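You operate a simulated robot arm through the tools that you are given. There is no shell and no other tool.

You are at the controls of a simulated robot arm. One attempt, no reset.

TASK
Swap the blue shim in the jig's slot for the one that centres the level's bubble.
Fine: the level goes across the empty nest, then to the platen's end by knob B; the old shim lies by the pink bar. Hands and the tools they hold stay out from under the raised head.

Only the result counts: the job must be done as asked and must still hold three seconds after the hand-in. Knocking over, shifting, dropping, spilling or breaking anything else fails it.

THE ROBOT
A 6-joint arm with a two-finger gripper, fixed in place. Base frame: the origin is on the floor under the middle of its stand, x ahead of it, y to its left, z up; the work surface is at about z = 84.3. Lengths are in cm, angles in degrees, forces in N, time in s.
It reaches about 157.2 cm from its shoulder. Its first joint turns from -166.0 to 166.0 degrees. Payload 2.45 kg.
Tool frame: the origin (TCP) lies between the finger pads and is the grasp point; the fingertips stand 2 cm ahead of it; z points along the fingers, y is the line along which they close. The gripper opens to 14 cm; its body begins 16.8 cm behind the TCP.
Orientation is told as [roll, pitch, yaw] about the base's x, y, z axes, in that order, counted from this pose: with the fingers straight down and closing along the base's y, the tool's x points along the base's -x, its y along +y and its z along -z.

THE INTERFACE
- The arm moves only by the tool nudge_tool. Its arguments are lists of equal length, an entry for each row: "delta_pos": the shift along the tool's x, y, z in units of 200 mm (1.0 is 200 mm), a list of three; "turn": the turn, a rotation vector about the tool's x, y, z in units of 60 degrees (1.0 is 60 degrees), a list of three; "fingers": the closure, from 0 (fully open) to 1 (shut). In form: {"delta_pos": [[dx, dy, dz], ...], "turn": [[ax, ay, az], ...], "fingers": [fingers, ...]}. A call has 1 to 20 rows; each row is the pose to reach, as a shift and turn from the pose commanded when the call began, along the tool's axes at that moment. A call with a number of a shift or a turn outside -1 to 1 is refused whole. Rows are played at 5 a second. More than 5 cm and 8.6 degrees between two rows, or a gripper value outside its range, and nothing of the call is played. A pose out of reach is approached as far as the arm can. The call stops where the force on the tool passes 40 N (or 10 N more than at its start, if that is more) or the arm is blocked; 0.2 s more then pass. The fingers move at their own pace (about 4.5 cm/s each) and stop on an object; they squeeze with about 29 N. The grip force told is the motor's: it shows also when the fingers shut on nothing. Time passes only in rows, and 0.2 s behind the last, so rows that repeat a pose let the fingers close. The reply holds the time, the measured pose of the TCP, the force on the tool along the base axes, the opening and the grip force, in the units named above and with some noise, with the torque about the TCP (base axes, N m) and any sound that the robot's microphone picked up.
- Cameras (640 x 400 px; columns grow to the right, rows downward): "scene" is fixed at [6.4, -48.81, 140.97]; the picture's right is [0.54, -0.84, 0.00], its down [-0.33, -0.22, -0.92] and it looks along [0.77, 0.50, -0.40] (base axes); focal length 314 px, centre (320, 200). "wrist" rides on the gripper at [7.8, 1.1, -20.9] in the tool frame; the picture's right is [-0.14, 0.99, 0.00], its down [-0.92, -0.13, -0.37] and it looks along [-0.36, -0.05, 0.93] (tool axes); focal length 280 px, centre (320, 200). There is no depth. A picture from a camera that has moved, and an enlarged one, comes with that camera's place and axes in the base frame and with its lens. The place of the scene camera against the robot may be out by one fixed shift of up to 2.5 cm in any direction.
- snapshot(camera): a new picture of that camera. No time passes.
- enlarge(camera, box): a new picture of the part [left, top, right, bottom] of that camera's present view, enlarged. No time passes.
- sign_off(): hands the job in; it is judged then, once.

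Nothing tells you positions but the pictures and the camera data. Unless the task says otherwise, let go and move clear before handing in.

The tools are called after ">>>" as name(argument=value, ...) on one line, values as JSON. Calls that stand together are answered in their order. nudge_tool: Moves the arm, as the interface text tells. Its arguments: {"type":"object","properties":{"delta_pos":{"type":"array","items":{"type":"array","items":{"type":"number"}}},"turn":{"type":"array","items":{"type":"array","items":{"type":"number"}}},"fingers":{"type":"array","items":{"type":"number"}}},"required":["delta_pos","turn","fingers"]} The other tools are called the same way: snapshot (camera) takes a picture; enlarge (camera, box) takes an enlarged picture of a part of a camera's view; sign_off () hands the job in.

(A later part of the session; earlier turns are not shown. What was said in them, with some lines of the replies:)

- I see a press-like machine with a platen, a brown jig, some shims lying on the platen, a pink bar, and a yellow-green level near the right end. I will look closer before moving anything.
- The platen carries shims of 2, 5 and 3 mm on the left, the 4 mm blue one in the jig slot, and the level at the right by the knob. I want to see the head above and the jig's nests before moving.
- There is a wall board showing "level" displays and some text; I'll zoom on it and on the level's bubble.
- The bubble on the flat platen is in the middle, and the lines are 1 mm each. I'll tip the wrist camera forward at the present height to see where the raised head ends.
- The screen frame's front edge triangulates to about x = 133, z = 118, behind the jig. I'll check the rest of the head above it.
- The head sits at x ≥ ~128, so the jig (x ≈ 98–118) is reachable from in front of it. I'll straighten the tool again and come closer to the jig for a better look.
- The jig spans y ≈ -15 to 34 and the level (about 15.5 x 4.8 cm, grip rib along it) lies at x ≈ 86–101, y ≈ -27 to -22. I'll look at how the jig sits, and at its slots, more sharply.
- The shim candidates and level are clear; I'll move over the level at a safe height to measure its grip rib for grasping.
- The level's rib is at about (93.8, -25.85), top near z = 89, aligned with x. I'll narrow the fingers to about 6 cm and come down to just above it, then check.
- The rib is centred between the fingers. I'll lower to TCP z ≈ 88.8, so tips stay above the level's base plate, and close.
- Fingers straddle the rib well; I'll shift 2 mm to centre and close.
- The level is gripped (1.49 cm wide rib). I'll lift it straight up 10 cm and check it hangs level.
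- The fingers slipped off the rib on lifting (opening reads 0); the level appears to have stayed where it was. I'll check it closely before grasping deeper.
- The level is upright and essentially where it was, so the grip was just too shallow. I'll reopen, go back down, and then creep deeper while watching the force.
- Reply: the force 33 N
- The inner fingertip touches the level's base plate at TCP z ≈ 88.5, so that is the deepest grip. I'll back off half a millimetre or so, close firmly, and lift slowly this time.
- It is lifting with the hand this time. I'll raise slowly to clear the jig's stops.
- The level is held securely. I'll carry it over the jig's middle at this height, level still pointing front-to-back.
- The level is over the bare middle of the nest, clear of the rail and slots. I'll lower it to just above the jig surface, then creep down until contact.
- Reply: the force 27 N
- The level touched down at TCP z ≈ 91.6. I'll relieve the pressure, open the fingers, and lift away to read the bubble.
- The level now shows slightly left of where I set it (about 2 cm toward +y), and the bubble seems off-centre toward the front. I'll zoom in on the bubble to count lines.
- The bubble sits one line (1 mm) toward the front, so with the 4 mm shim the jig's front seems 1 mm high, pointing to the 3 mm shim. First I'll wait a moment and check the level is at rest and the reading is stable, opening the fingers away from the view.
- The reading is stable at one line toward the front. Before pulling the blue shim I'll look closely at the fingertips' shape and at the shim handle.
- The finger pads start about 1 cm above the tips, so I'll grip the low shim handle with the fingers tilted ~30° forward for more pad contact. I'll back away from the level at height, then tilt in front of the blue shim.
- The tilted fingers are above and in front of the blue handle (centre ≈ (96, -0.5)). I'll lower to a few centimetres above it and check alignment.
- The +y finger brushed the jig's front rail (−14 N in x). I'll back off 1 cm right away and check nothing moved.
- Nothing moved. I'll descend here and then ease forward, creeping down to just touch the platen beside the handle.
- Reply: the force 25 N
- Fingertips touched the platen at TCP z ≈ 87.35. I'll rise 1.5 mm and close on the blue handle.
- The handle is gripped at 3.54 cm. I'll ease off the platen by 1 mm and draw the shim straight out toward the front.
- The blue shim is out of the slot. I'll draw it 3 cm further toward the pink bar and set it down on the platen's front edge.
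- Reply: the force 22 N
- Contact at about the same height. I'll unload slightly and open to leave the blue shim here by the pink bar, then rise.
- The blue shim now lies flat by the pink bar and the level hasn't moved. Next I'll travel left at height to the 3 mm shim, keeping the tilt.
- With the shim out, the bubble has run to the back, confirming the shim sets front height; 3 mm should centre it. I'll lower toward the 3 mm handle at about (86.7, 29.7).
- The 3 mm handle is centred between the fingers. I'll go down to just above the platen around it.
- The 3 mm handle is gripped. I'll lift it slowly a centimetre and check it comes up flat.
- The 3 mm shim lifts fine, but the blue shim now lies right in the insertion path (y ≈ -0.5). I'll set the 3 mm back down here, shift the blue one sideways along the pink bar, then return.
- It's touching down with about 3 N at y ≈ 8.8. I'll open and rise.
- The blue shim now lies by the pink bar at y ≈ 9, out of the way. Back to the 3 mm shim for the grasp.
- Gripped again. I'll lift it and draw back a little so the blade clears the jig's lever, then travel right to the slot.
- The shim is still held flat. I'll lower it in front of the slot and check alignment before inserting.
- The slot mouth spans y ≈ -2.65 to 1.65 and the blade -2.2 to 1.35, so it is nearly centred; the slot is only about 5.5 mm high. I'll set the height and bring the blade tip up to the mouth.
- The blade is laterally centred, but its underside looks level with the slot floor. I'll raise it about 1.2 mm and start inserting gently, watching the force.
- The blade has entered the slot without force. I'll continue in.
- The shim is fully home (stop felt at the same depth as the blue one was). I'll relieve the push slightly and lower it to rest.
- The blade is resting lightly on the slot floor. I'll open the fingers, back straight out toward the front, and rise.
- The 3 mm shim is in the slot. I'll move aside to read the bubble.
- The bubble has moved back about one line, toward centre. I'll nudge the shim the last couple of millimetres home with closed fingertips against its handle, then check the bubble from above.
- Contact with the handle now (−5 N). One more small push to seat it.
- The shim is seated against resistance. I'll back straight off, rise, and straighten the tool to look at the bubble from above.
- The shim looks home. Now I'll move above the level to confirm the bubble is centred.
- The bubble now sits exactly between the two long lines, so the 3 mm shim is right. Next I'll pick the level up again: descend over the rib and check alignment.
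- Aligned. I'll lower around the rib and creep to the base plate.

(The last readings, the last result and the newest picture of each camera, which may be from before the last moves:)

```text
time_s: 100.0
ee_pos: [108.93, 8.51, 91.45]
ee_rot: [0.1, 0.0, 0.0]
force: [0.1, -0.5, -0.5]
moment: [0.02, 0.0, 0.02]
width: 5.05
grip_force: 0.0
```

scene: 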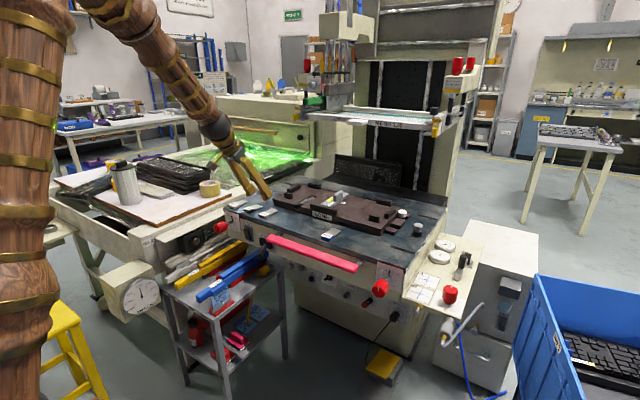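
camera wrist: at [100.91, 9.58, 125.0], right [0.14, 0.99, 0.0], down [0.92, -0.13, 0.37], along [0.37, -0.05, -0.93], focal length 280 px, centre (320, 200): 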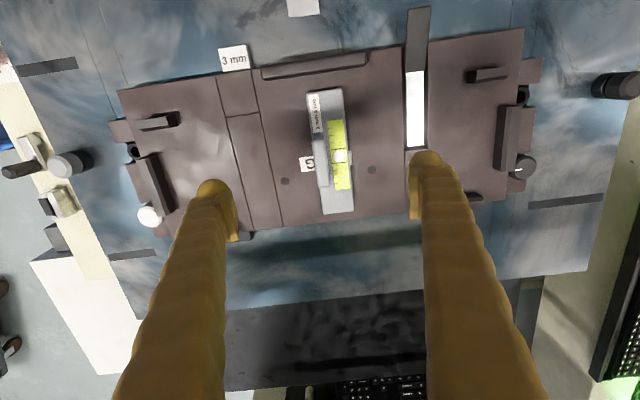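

>>> nudge_tool(delta_pos=[[0, 0, 0.004], [0, 0, 0.006]], turn=[[0, 0, 0], [0, 0, 0]], fingers=[0.64, 0.64])

>>> nudge_tool(delta_pos=[[0, 0, 0], [0, 0, 0], [0, 0, 0], [0, 0, 0], [0, 0, 0], [0, 0, 0]], turn=[[0, 0, 0], [0, 0, 0], [0, 0, 0], [0, 0, 0], [0, 0, 0], [0, 0, 0]], fingers=[0.7, 0.8, 1, 1, 1, 1])

>>> enlarge(camera="scene", box=[315, 180, 365, 220])

>>> enlarge(camera="wrist", box=[260, 90, 400, 250])

```text
time_s: 100.6
ee_pos: [109.08, 8.48, 91.57]
ee_rot: [0.0, 0.1, 0.0]
force: [3.0, 0.1, 7.7]
moment: [0.23, -0.04, -0.07]
width: 5.04
grip_force: 0.1
```

```text
time_s: 102.0
ee_pos: [109.05, 8.5, 91.47]
ee_rot: [0.0, -0.1, 0.0]
force: [1.0, -8.8, 23.8]
moment: [0.04, -0.07, -0.01]
width: 1.5
grip_force: 29.2
```

```text
10.00 times, centred on (340, 200) of scene
camera zoom: at [6.4, -48.81, 140.97], right [0.54, -0.84, 0.0], down [-0.33, -0.22, -0.92], along [0.77, 0.5, -0.4], focal length 3135 px, centre (120, 200)
```

zoom: 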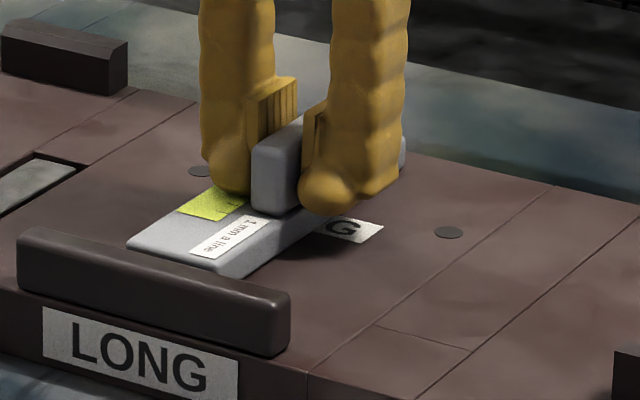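

```text
2.50 times, centred on (330, 170) of wrist
camera zoom: at [101.14, 9.7, 112.52], right [0.14, 0.99, 0.0], down [0.92, -0.13, 0.37], along [0.37, -0.05, -0.93], focal length 701 px, centre (295, 275)
```

zoom: 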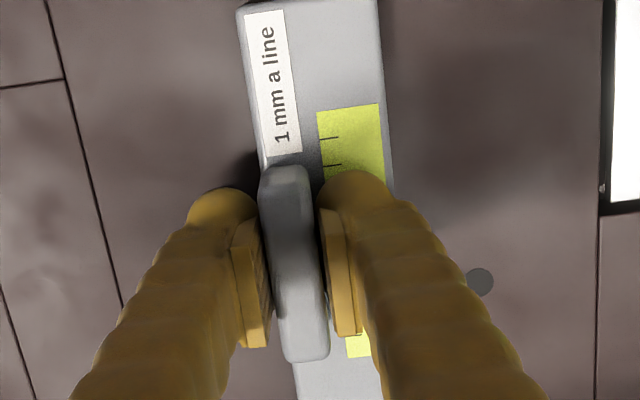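

Gripped at 1.5 cm. I'll lift slowly.

>>> nudge_tool(delta_pos=[[0, 0, -0.01], [0, 0, -0.025], [0, 0, -0.045], [0, 0, -0.07], [0, 0, -0.1], [0, 0, -0.14], [0, 0, -0.18], [0, 0, -0.22], [0, 0, -0.26], [0, 0, -0.28]], turn=[[0, 0, 0], [0, 0, 0], [0, 0, 0], [0, 0, 0], [0, 0, 0], [0, 0, 0], [0, 0, 0], [0, 0, 0], [0, 0, 0], [0, 0, 0]], fingers=[1, 1, 1, 1, 1, 1, 1, 1, 1, 1])

>>> snapshot(camera="wrist")

>>> enlarge(camera="scene", box=[310, 150, 400, 220])

```text
time_s: 104.2
ee_pos: [109.01, 8.71, 97.08]
ee_rot: [0.0, 0.0, 0.0]
force: [-0.4, -0.2, -1.0]
moment: [-0.01, 0.03, 0.01]
width: 1.49
grip_force: 28.7
```

```text
taken
camera wrist: at [101.2, 9.88, 118.07], right [0.14, 0.99, 0.0], down [0.92, -0.13, 0.37], along [0.36, -0.05, -0.93], focal length 280 px, centre (320, 200)
```

wrist: 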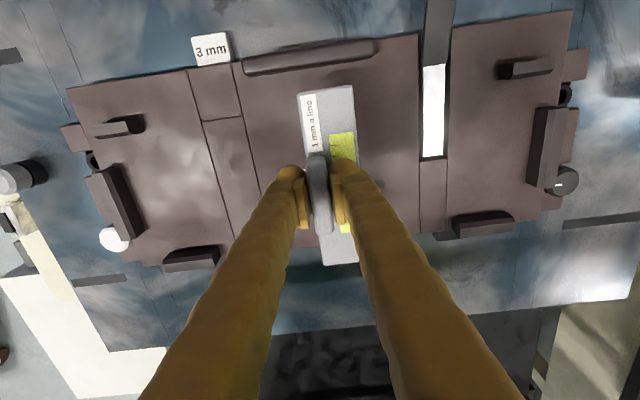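

```text
5.71 times, centred on (355, 185) of scene
camera zoom: at [6.4, -48.81, 140.97], right [0.54, -0.84, 0.0], down [-0.33, -0.22, -0.92], along [0.77, 0.5, -0.4], focal length 1791 px, centre (120, 286)
```

zoom: 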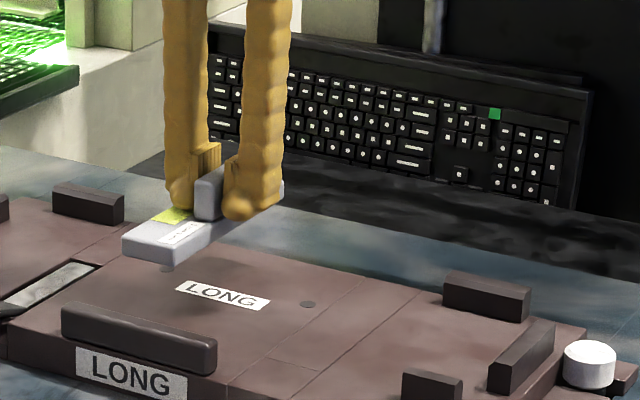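

The level is held. I'll carry it back along the same path to the platen's end by knob B.

>>> nudge_tool(delta_pos=[[0.02, -0.05, 0], [0.06, -0.15, 0], [0.11, -0.27, 0], [0.165, -0.39, 0], [0.22, -0.51, 0], [0.28, -0.63, 0], [0.34, -0.75, 0], [0.38, -0.83, 0], [0.4, -0.87, 0]], turn=[[0, 0, 0], [0, 0, 0], [0, 0, 0], [0, 0, 0], [0, 0, 0], [0, 0, 0], [0, 0, 0], [0, 0, 0], [0, 0, 0]], fingers=[1, 1, 1, 1, 1, 1, 1, 1, 1])

>>> nudge_tool(delta_pos=[[0.02, -0.05, 0], [0.06, -0.15, 0], [0.11, -0.27, 0], [0.165, -0.39, 0], [0.22, -0.51, 0], [0.28, -0.63, 0], [0.33, -0.75, 0], [0.365, -0.83, 0], [0.365, -0.865, 0], [0.365, -0.865, 0]], turn=[[0, 0, 0], [0, 0, 0], [0, 0, 0], [0, 0, 0], [0, 0, 0], [0, 0, 0], [0, 0, 0], [0, 0, 0], [0, 0, 0], [0, 0, 0]], fingers=[1, 1, 1, 1, 1, 1, 1, 1, 1, 1])

>>> snapshot(camera="wrist")

>>> enlarge(camera="scene", box=[370, 170, 470, 270])

```text
time_s: 106.2
ee_pos: [101.0, -8.86, 96.79]
ee_rot: [0.0, 0.0, -0.1]
force: [0.6, -0.4, -1.0]
moment: [-0.02, 0.02, -0.01]
width: 1.49
grip_force: 29.1
```

```text
time_s: 108.4
ee_pos: [93.71, -26.12, 97.01]
ee_rot: [0.0, 0.1, 0.0]
force: [0.1, 0.1, -1.2]
moment: [-0.03, 0.01, -0.02]
width: 1.51
grip_force: 28.9
```

```text
taken
camera wrist: at [85.96, -24.94, 118.04], right [0.14, 0.99, 0.0], down [0.92, -0.13, 0.37], along [0.36, -0.05, -0.93], focal length 280 px, centre (320, 200)
```

wrist: 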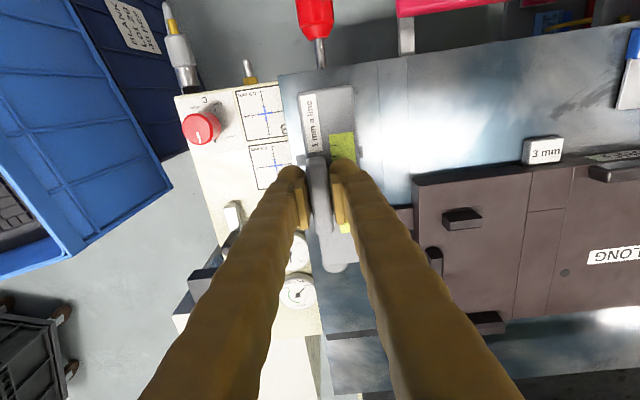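

```text
4.00 times, centred on (420, 220) of scene
camera zoom: at [6.4, -48.81, 140.97], right [0.54, -0.84, 0.0], down [-0.33, -0.22, -0.92], along [0.77, 0.5, -0.4], focal length 1254 px, centre (-80, 120)
```

zoom: 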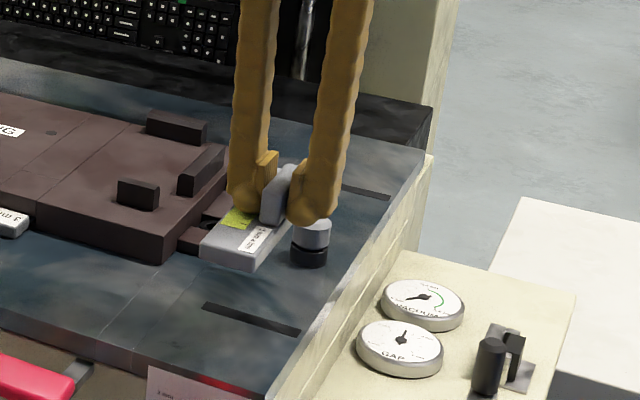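

The level is above its original spot. I'll shift 5 mm forward for clearance from the grey knob, lower to just above the platen, then creep to contact.

>>> nudge_tool(delta_pos=[[0.012, 0, 0.03], [0.025, 0, 0.1], [0.025, 0, 0.18], [0.025, 0, 0.26], [0.025, 0, 0.32], [0.025, 0, 0.36], [0.025, 0, 0.39], [0.025, 0, 0.39]], turn=[[0, 0, 0], [0, 0, 0], [0, 0, 0], [0, 0, 0], [0, 0, 0], [0, 0, 0], [0, 0, 0], [0, 0, 0]], fingers=[1, 1, 1, 1, 1, 1, 1, 1])

>>> enlarge(camera="scene", box=[380, 205, 450, 265])

>>> enlarge(camera="wrist", box=[250, 70, 410, 280])

```text
time_s: 110.2
ee_pos: [93.18, -26.31, 89.14]
ee_rot: [0.0, 0.0, 0.0]
force: [1.3, 0.0, -0.4]
moment: [-0.01, 0.03, 0.01]
width: 1.48
grip_force: 28.8
```

```text
6.67 times, centred on (415, 235) of scene
camera zoom: at [6.4, -48.81, 140.97], right [0.54, -0.84, 0.0], down [-0.33, -0.22, -0.92], along [0.77, 0.5, -0.4], focal length 2090 px, centre (-313, -33)
```

zoom: 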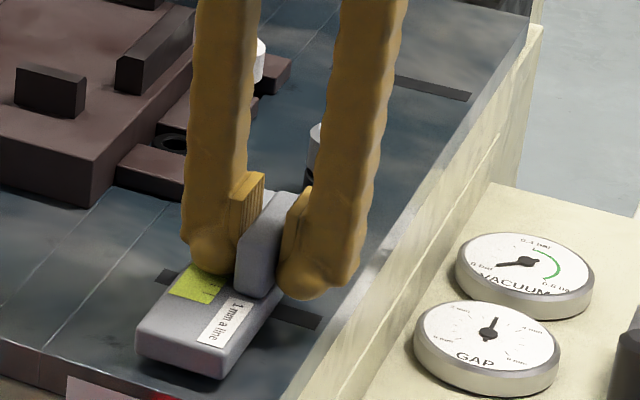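

```text
1.90 times, centred on (330, 175) of wrist
camera zoom: at [85.36, -25.1, 110.09], right [0.14, 0.99, 0.0], down [0.92, -0.13, 0.37], along [0.37, -0.05, -0.93], focal length 534 px, centre (301, 248)
```

zoom: 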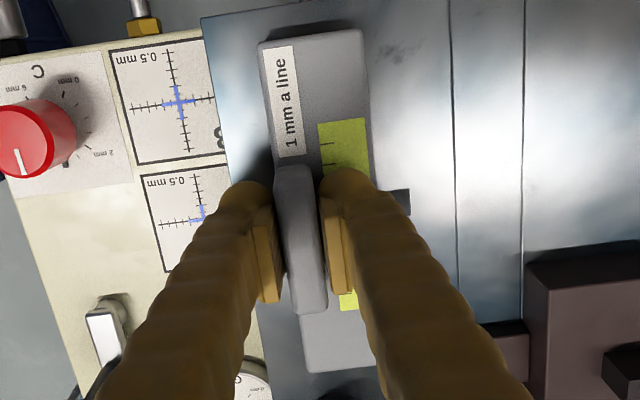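

Good clearance all round. Creeping down to contact.

>>> nudge_tool(delta_pos=[[0, 0, 0.01], [0, 0, 0.02]], turn=[[0, 0, 0], [0, 0, 0]], fingers=[1, 1])

>>> nudge_tool(delta_pos=[[0, 0, 0.005], [0, 0, 0.009]], turn=[[0, 0, 0], [0, 0, 0]], fingers=[1, 1])

```text
time_s: 110.8
ee_pos: [93.17, -26.13, 88.76]
ee_rot: [-0.1, 0.0, -0.1]
force: [-0.1, -0.1, -1.4]
moment: [-0.03, -0.01, 0.02]
width: 1.49
grip_force: 28.7
```

```text
time_s: 111.4
ee_pos: [93.24, -26.17, 88.62]
ee_rot: [0.0, 0.0, 0.0]
force: [0.2, 0.2, -1.3]
moment: [-0.02, 0.01, 0.0]
width: 1.48
grip_force: 28.6
```

>>> nudge_tool(delta_pos=[[0, 0, 0.004], [0, 0, 0.007]], turn=[[0, 0, 0], [0, 0, 0]], fingers=[1, 1])

>>> enlarge(camera="scene", box=[385, 220, 435, 265])

```text
time_s: 112.0
ee_pos: [93.32, -26.22, 88.5]
ee_rot: [0.1, 0.0, 0.1]
force: [-5.6, -2.3, 14.7]
moment: [0.12, 0.41, 0.07]
width: 1.48
grip_force: 28.8
```

```text
8.89 times, centred on (410, 242) of scene
camera zoom: at [6.4, -48.81, 140.97], right [0.54, -0.84, 0.0], down [-0.33, -0.22, -0.92], along [0.77, 0.5, -0.4], focal length 2786 px, centre (-480, -178)
```

zoom: 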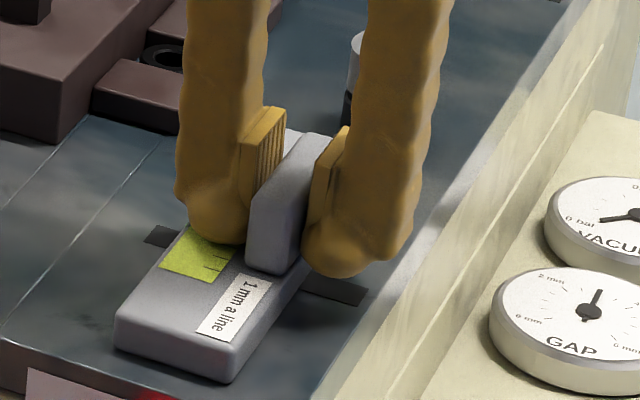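

Down on the platen. To avoid dragging it this time, I'll open just a crack, rise clear of the base plate, and only then open wide.

>>> nudge_tool(delta_pos=[[0, 0, -0.003], [0, 0, -0.004], [0, 0, -0.006], [0, 0, -0.02], [0, 0, -0.04], [0, 0, -0.07], [0, 0, -0.12], [0, 0, -0.18], [0, 0, -0.25]], turn=[[0, 0, 0], [0, 0, 0], [0, 0, 0], [0, 0, 0], [0, 0, 0], [0, 0, 0], [0, 0, 0], [0, 0, 0], [0, 0, 0]], fingers=[0.86, 0.86, 0.84, 0.82, 0.8, 0.75, 0.7, 0.6, 0.57])

>>> enlarge(camera="scene", box=[385, 210, 445, 265])

>>> snapshot(camera="wrist")

```text
time_s: 114.0
ee_pos: [93.28, -26.13, 93.51]
ee_rot: [0.0, -0.1, 0.0]
force: [-0.3, -0.1, -0.9]
moment: [-0.01, 0.02, 0.02]
width: 6.02
grip_force: 0.1
```

```text
7.27 times, centred on (415, 238) of scene
camera zoom: at [6.4, -48.81, 140.97], right [0.54, -0.84, 0.0], down [-0.33, -0.22, -0.92], along [0.77, 0.5, -0.4], focal length 2280 px, centre (-371, -73)
```

zoom: 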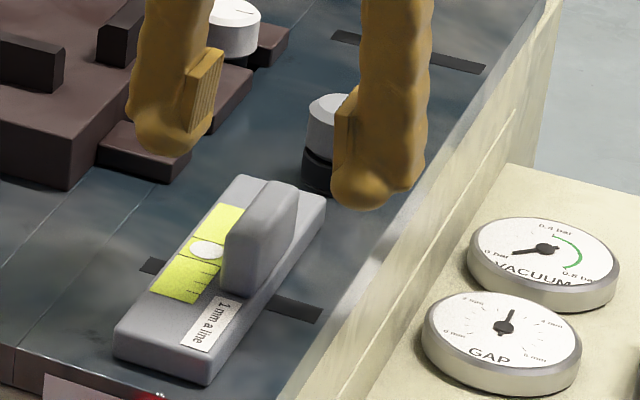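

```text
taken
camera wrist: at [85.51, -24.85, 114.52], right [0.14, 0.99, 0.0], down [0.92, -0.13, 0.37], along [0.37, -0.05, -0.93], focal length 280 px, centre (320, 200)
```

wrist: 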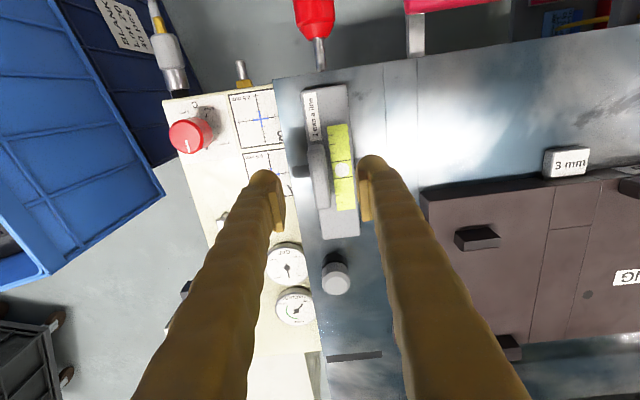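

The level is back at the platen's end by knob B, at rest. I'll rise and retreat to clear space, then inspect everything.

>>> nudge_tool(delta_pos=[[0, 0, -0.2], [0, 0, -0.4], [0, 0, -0.6], [0, 0, -0.8], [0, 0, -0.9]], turn=[[0, 0, 0], [0, 0, 0], [0, 0, 0], [0, 0, 0], [0, 0, 0]], fingers=[0.57, 0.4, 0.2, 0, 0])

>>> nudge_tool(delta_pos=[[0.2, 0.1, -0.05], [0.4, 0.25, -0.1], [0.6, 0.45, -0.15], [0.8, 0.65, -0.2], [0.85, 0.85, -0.25], [0.9, 0.95, -0.3]], turn=[[0, 0, 0], [0, 0, 0], [0, 0, 0], [0, 0, 0], [0, 0, 0], [0, 0, 0]], fingers=[0, 0, 0, 0, 0, 0])

>>> snapshot(camera="scene")

>>> snapshot(camera="wrist")

>>> enlarge(camera="scene", box=[210, 170, 430, 290])

>>> enlarge(camera="scene", box=[325, 205, 375, 240])

>>> enlarge(camera="scene", box=[380, 215, 440, 270])

```text
time_s: 115.2
ee_pos: [93.16, -26.22, 111.4]
ee_rot: [0.0, 0.0, 0.0]
force: [0.6, 0.2, -0.4]
moment: [0.01, 0.03, -0.03]
width: 13.98
grip_force: 0.0
```

```text
refused: row 2 steps farther than a row can; nothing moved
```

```text
taken
```

scene: 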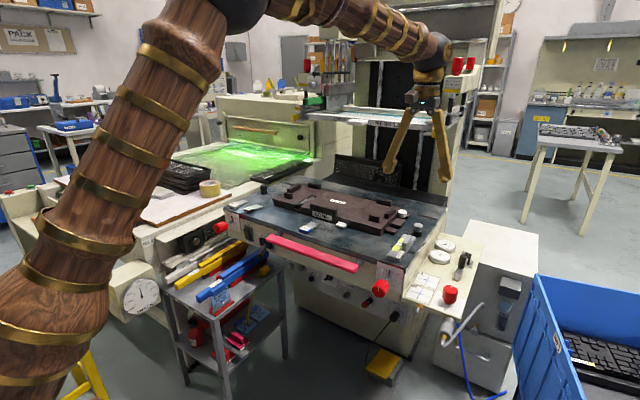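

```text
taken
camera wrist: at [85.42, -24.96, 132.38], right [0.14, 0.99, 0.0], down [0.92, -0.13, 0.37], along [0.36, -0.05, -0.93], focal length 280 px, centre (320, 200)
```

wrist: 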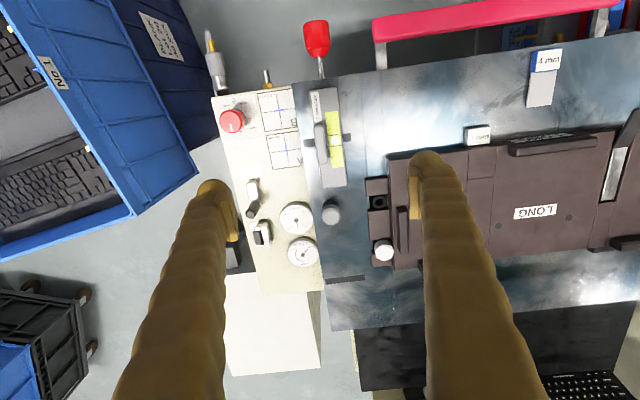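

```text
2.91 times, centred on (320, 230) of scene
camera zoom: at [6.4, -48.81, 140.97], right [0.54, -0.84, 0.0], down [-0.33, -0.22, -0.92], along [0.77, 0.5, -0.4], focal length 912 px, centre (320, 113)
```

zoom: 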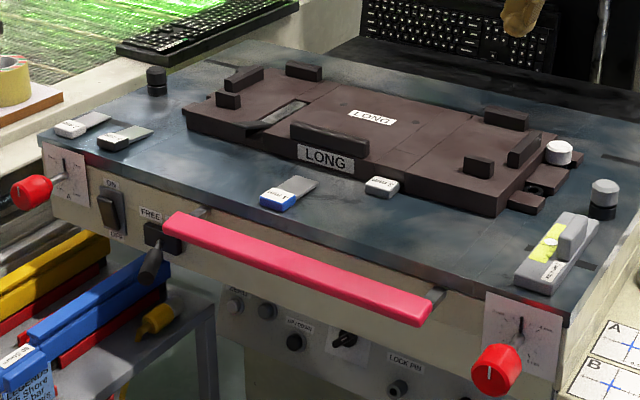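

```text
11.43 times, centred on (350, 222) of scene
camera zoom: at [6.4, -48.81, 140.97], right [0.54, -0.84, 0.0], down [-0.33, -0.22, -0.92], along [0.77, 0.5, -0.4], focal length 3583 px, centre (-23, -57)
```

zoom: 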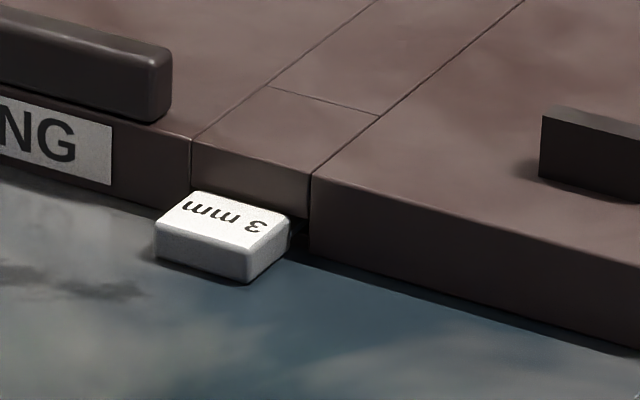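

```text
7.27 times, centred on (410, 242) of scene
camera zoom: at [6.4, -48.81, 140.97], right [0.54, -0.84, 0.0], down [-0.33, -0.22, -0.92], along [0.77, 0.5, -0.4], focal length 2280 px, centre (-334, -109)
```

zoom: 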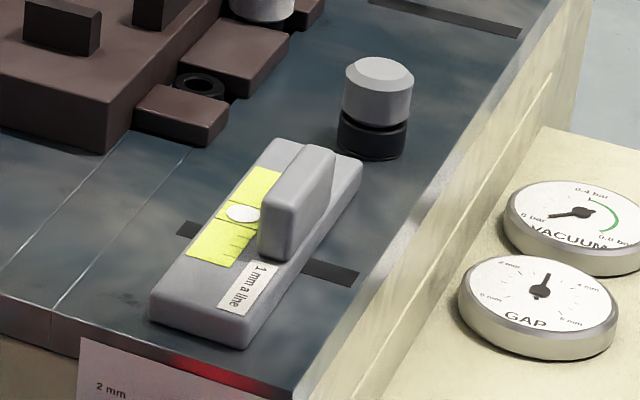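

Everything is where it should be: 3 mm in the slot, blue 4 mm by the pink bar, level by knob B. I'll retreat in smaller steps toward the start pose.

>>> nudge_tool(delta_pos=[[0.15, 0.08, -0.05], [0.3, 0.2, -0.1], [0.45, 0.35, -0.15], [0.6, 0.5, -0.2], [0.72, 0.65, -0.25], [0.8, 0.8, -0.3], [0.8, 0.8, -0.3]], turn=[[0, 0, 0], [0, 0, 0], [0, 0, 0], [0, 0, 0], [0, 0, 0], [0, 0, 0], [0, 0, 0]], fingers=[0, 0, 0, 0, 0, 0, 0])

>>> snapshot(camera="wrist")

>>> enlarge(camera="scene", box=[210, 170, 430, 290])

```text
time_s: 116.8
ee_pos: [76.94, -9.86, 117.7]
ee_rot: [-0.1, -0.1, 0.0]
force: [0.7, -0.8, 0.7]
moment: [0.01, 0.02, 0.0]
width: 14.01
grip_force: 0.1
```

```text
taken
camera wrist: at [69.19, -8.64, 138.62], right [0.14, 0.99, 0.0], down [0.92, -0.13, 0.37], along [0.36, -0.05, -0.93], focal length 280 px, centre (320, 200)
```

wrist: 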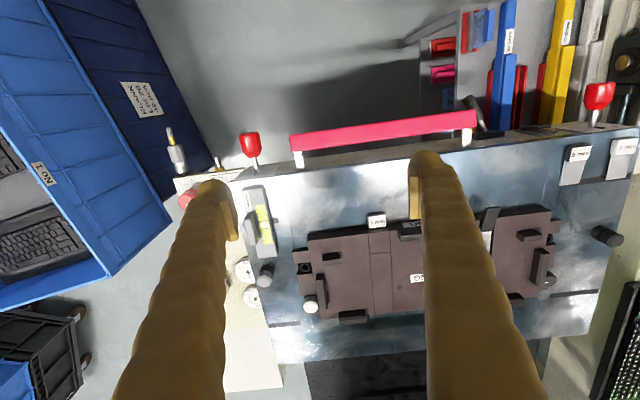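

```text
2.91 times, centred on (320, 230) of scene
camera zoom: at [6.4, -48.81, 140.97], right [0.54, -0.84, 0.0], down [-0.33, -0.22, -0.92], along [0.77, 0.5, -0.4], focal length 912 px, centre (320, 113)
```

zoom: 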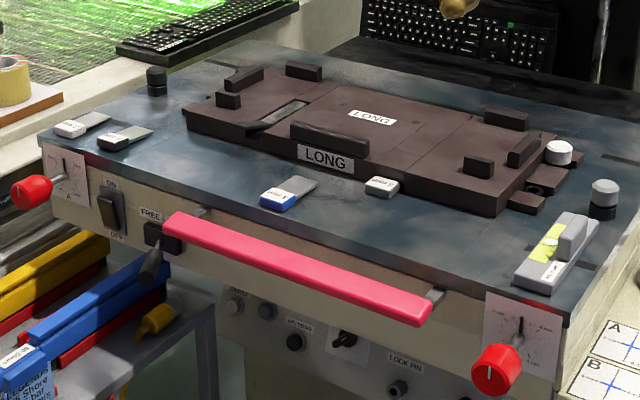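

The 3 mm shim is seated in the slot and centred the bubble when tested. The blue 4 mm shim lies by the pink bar, the level is back at the platen's end by knob B, and the arm is clear. Handing in.

>>> sign_off()

```text
The job is handed in.
```

The swap is done and handed in: the 3 mm shim is in the jig's slot in place of the blue 4 mm one. I don't have the judge's verdict.

- **Which shim:** with the 4 mm shim in, the level across the empty nest read one line (1 mm) toward the front. With the 3 mm shim in, the bubble sat midway between the two long lines. I only tested the level lying front to back.
- **Where things ended up:** the blue 4 mm shim lies flat on the platen by the pink bar. The level is back at the platen's end by knob B, about where it started. The 2 mm and 5 mm shims were not touched.
- **Head:** the hand and the tools it held stayed in front of the raised head throughout.

These happened on the way, and I saw no effect on the final layout:

- **Level, first lift:** the fingers slipped off, and it stayed upright in place.
- **Level on the nest:** it slid about 2 cm sideways when I let go.
- **Jig rail:** one finger pressed the jig's front rail at about 14 N, and nothing moved.
- **Blue shim:** I set it down twice, because its first spot blocked the slot.
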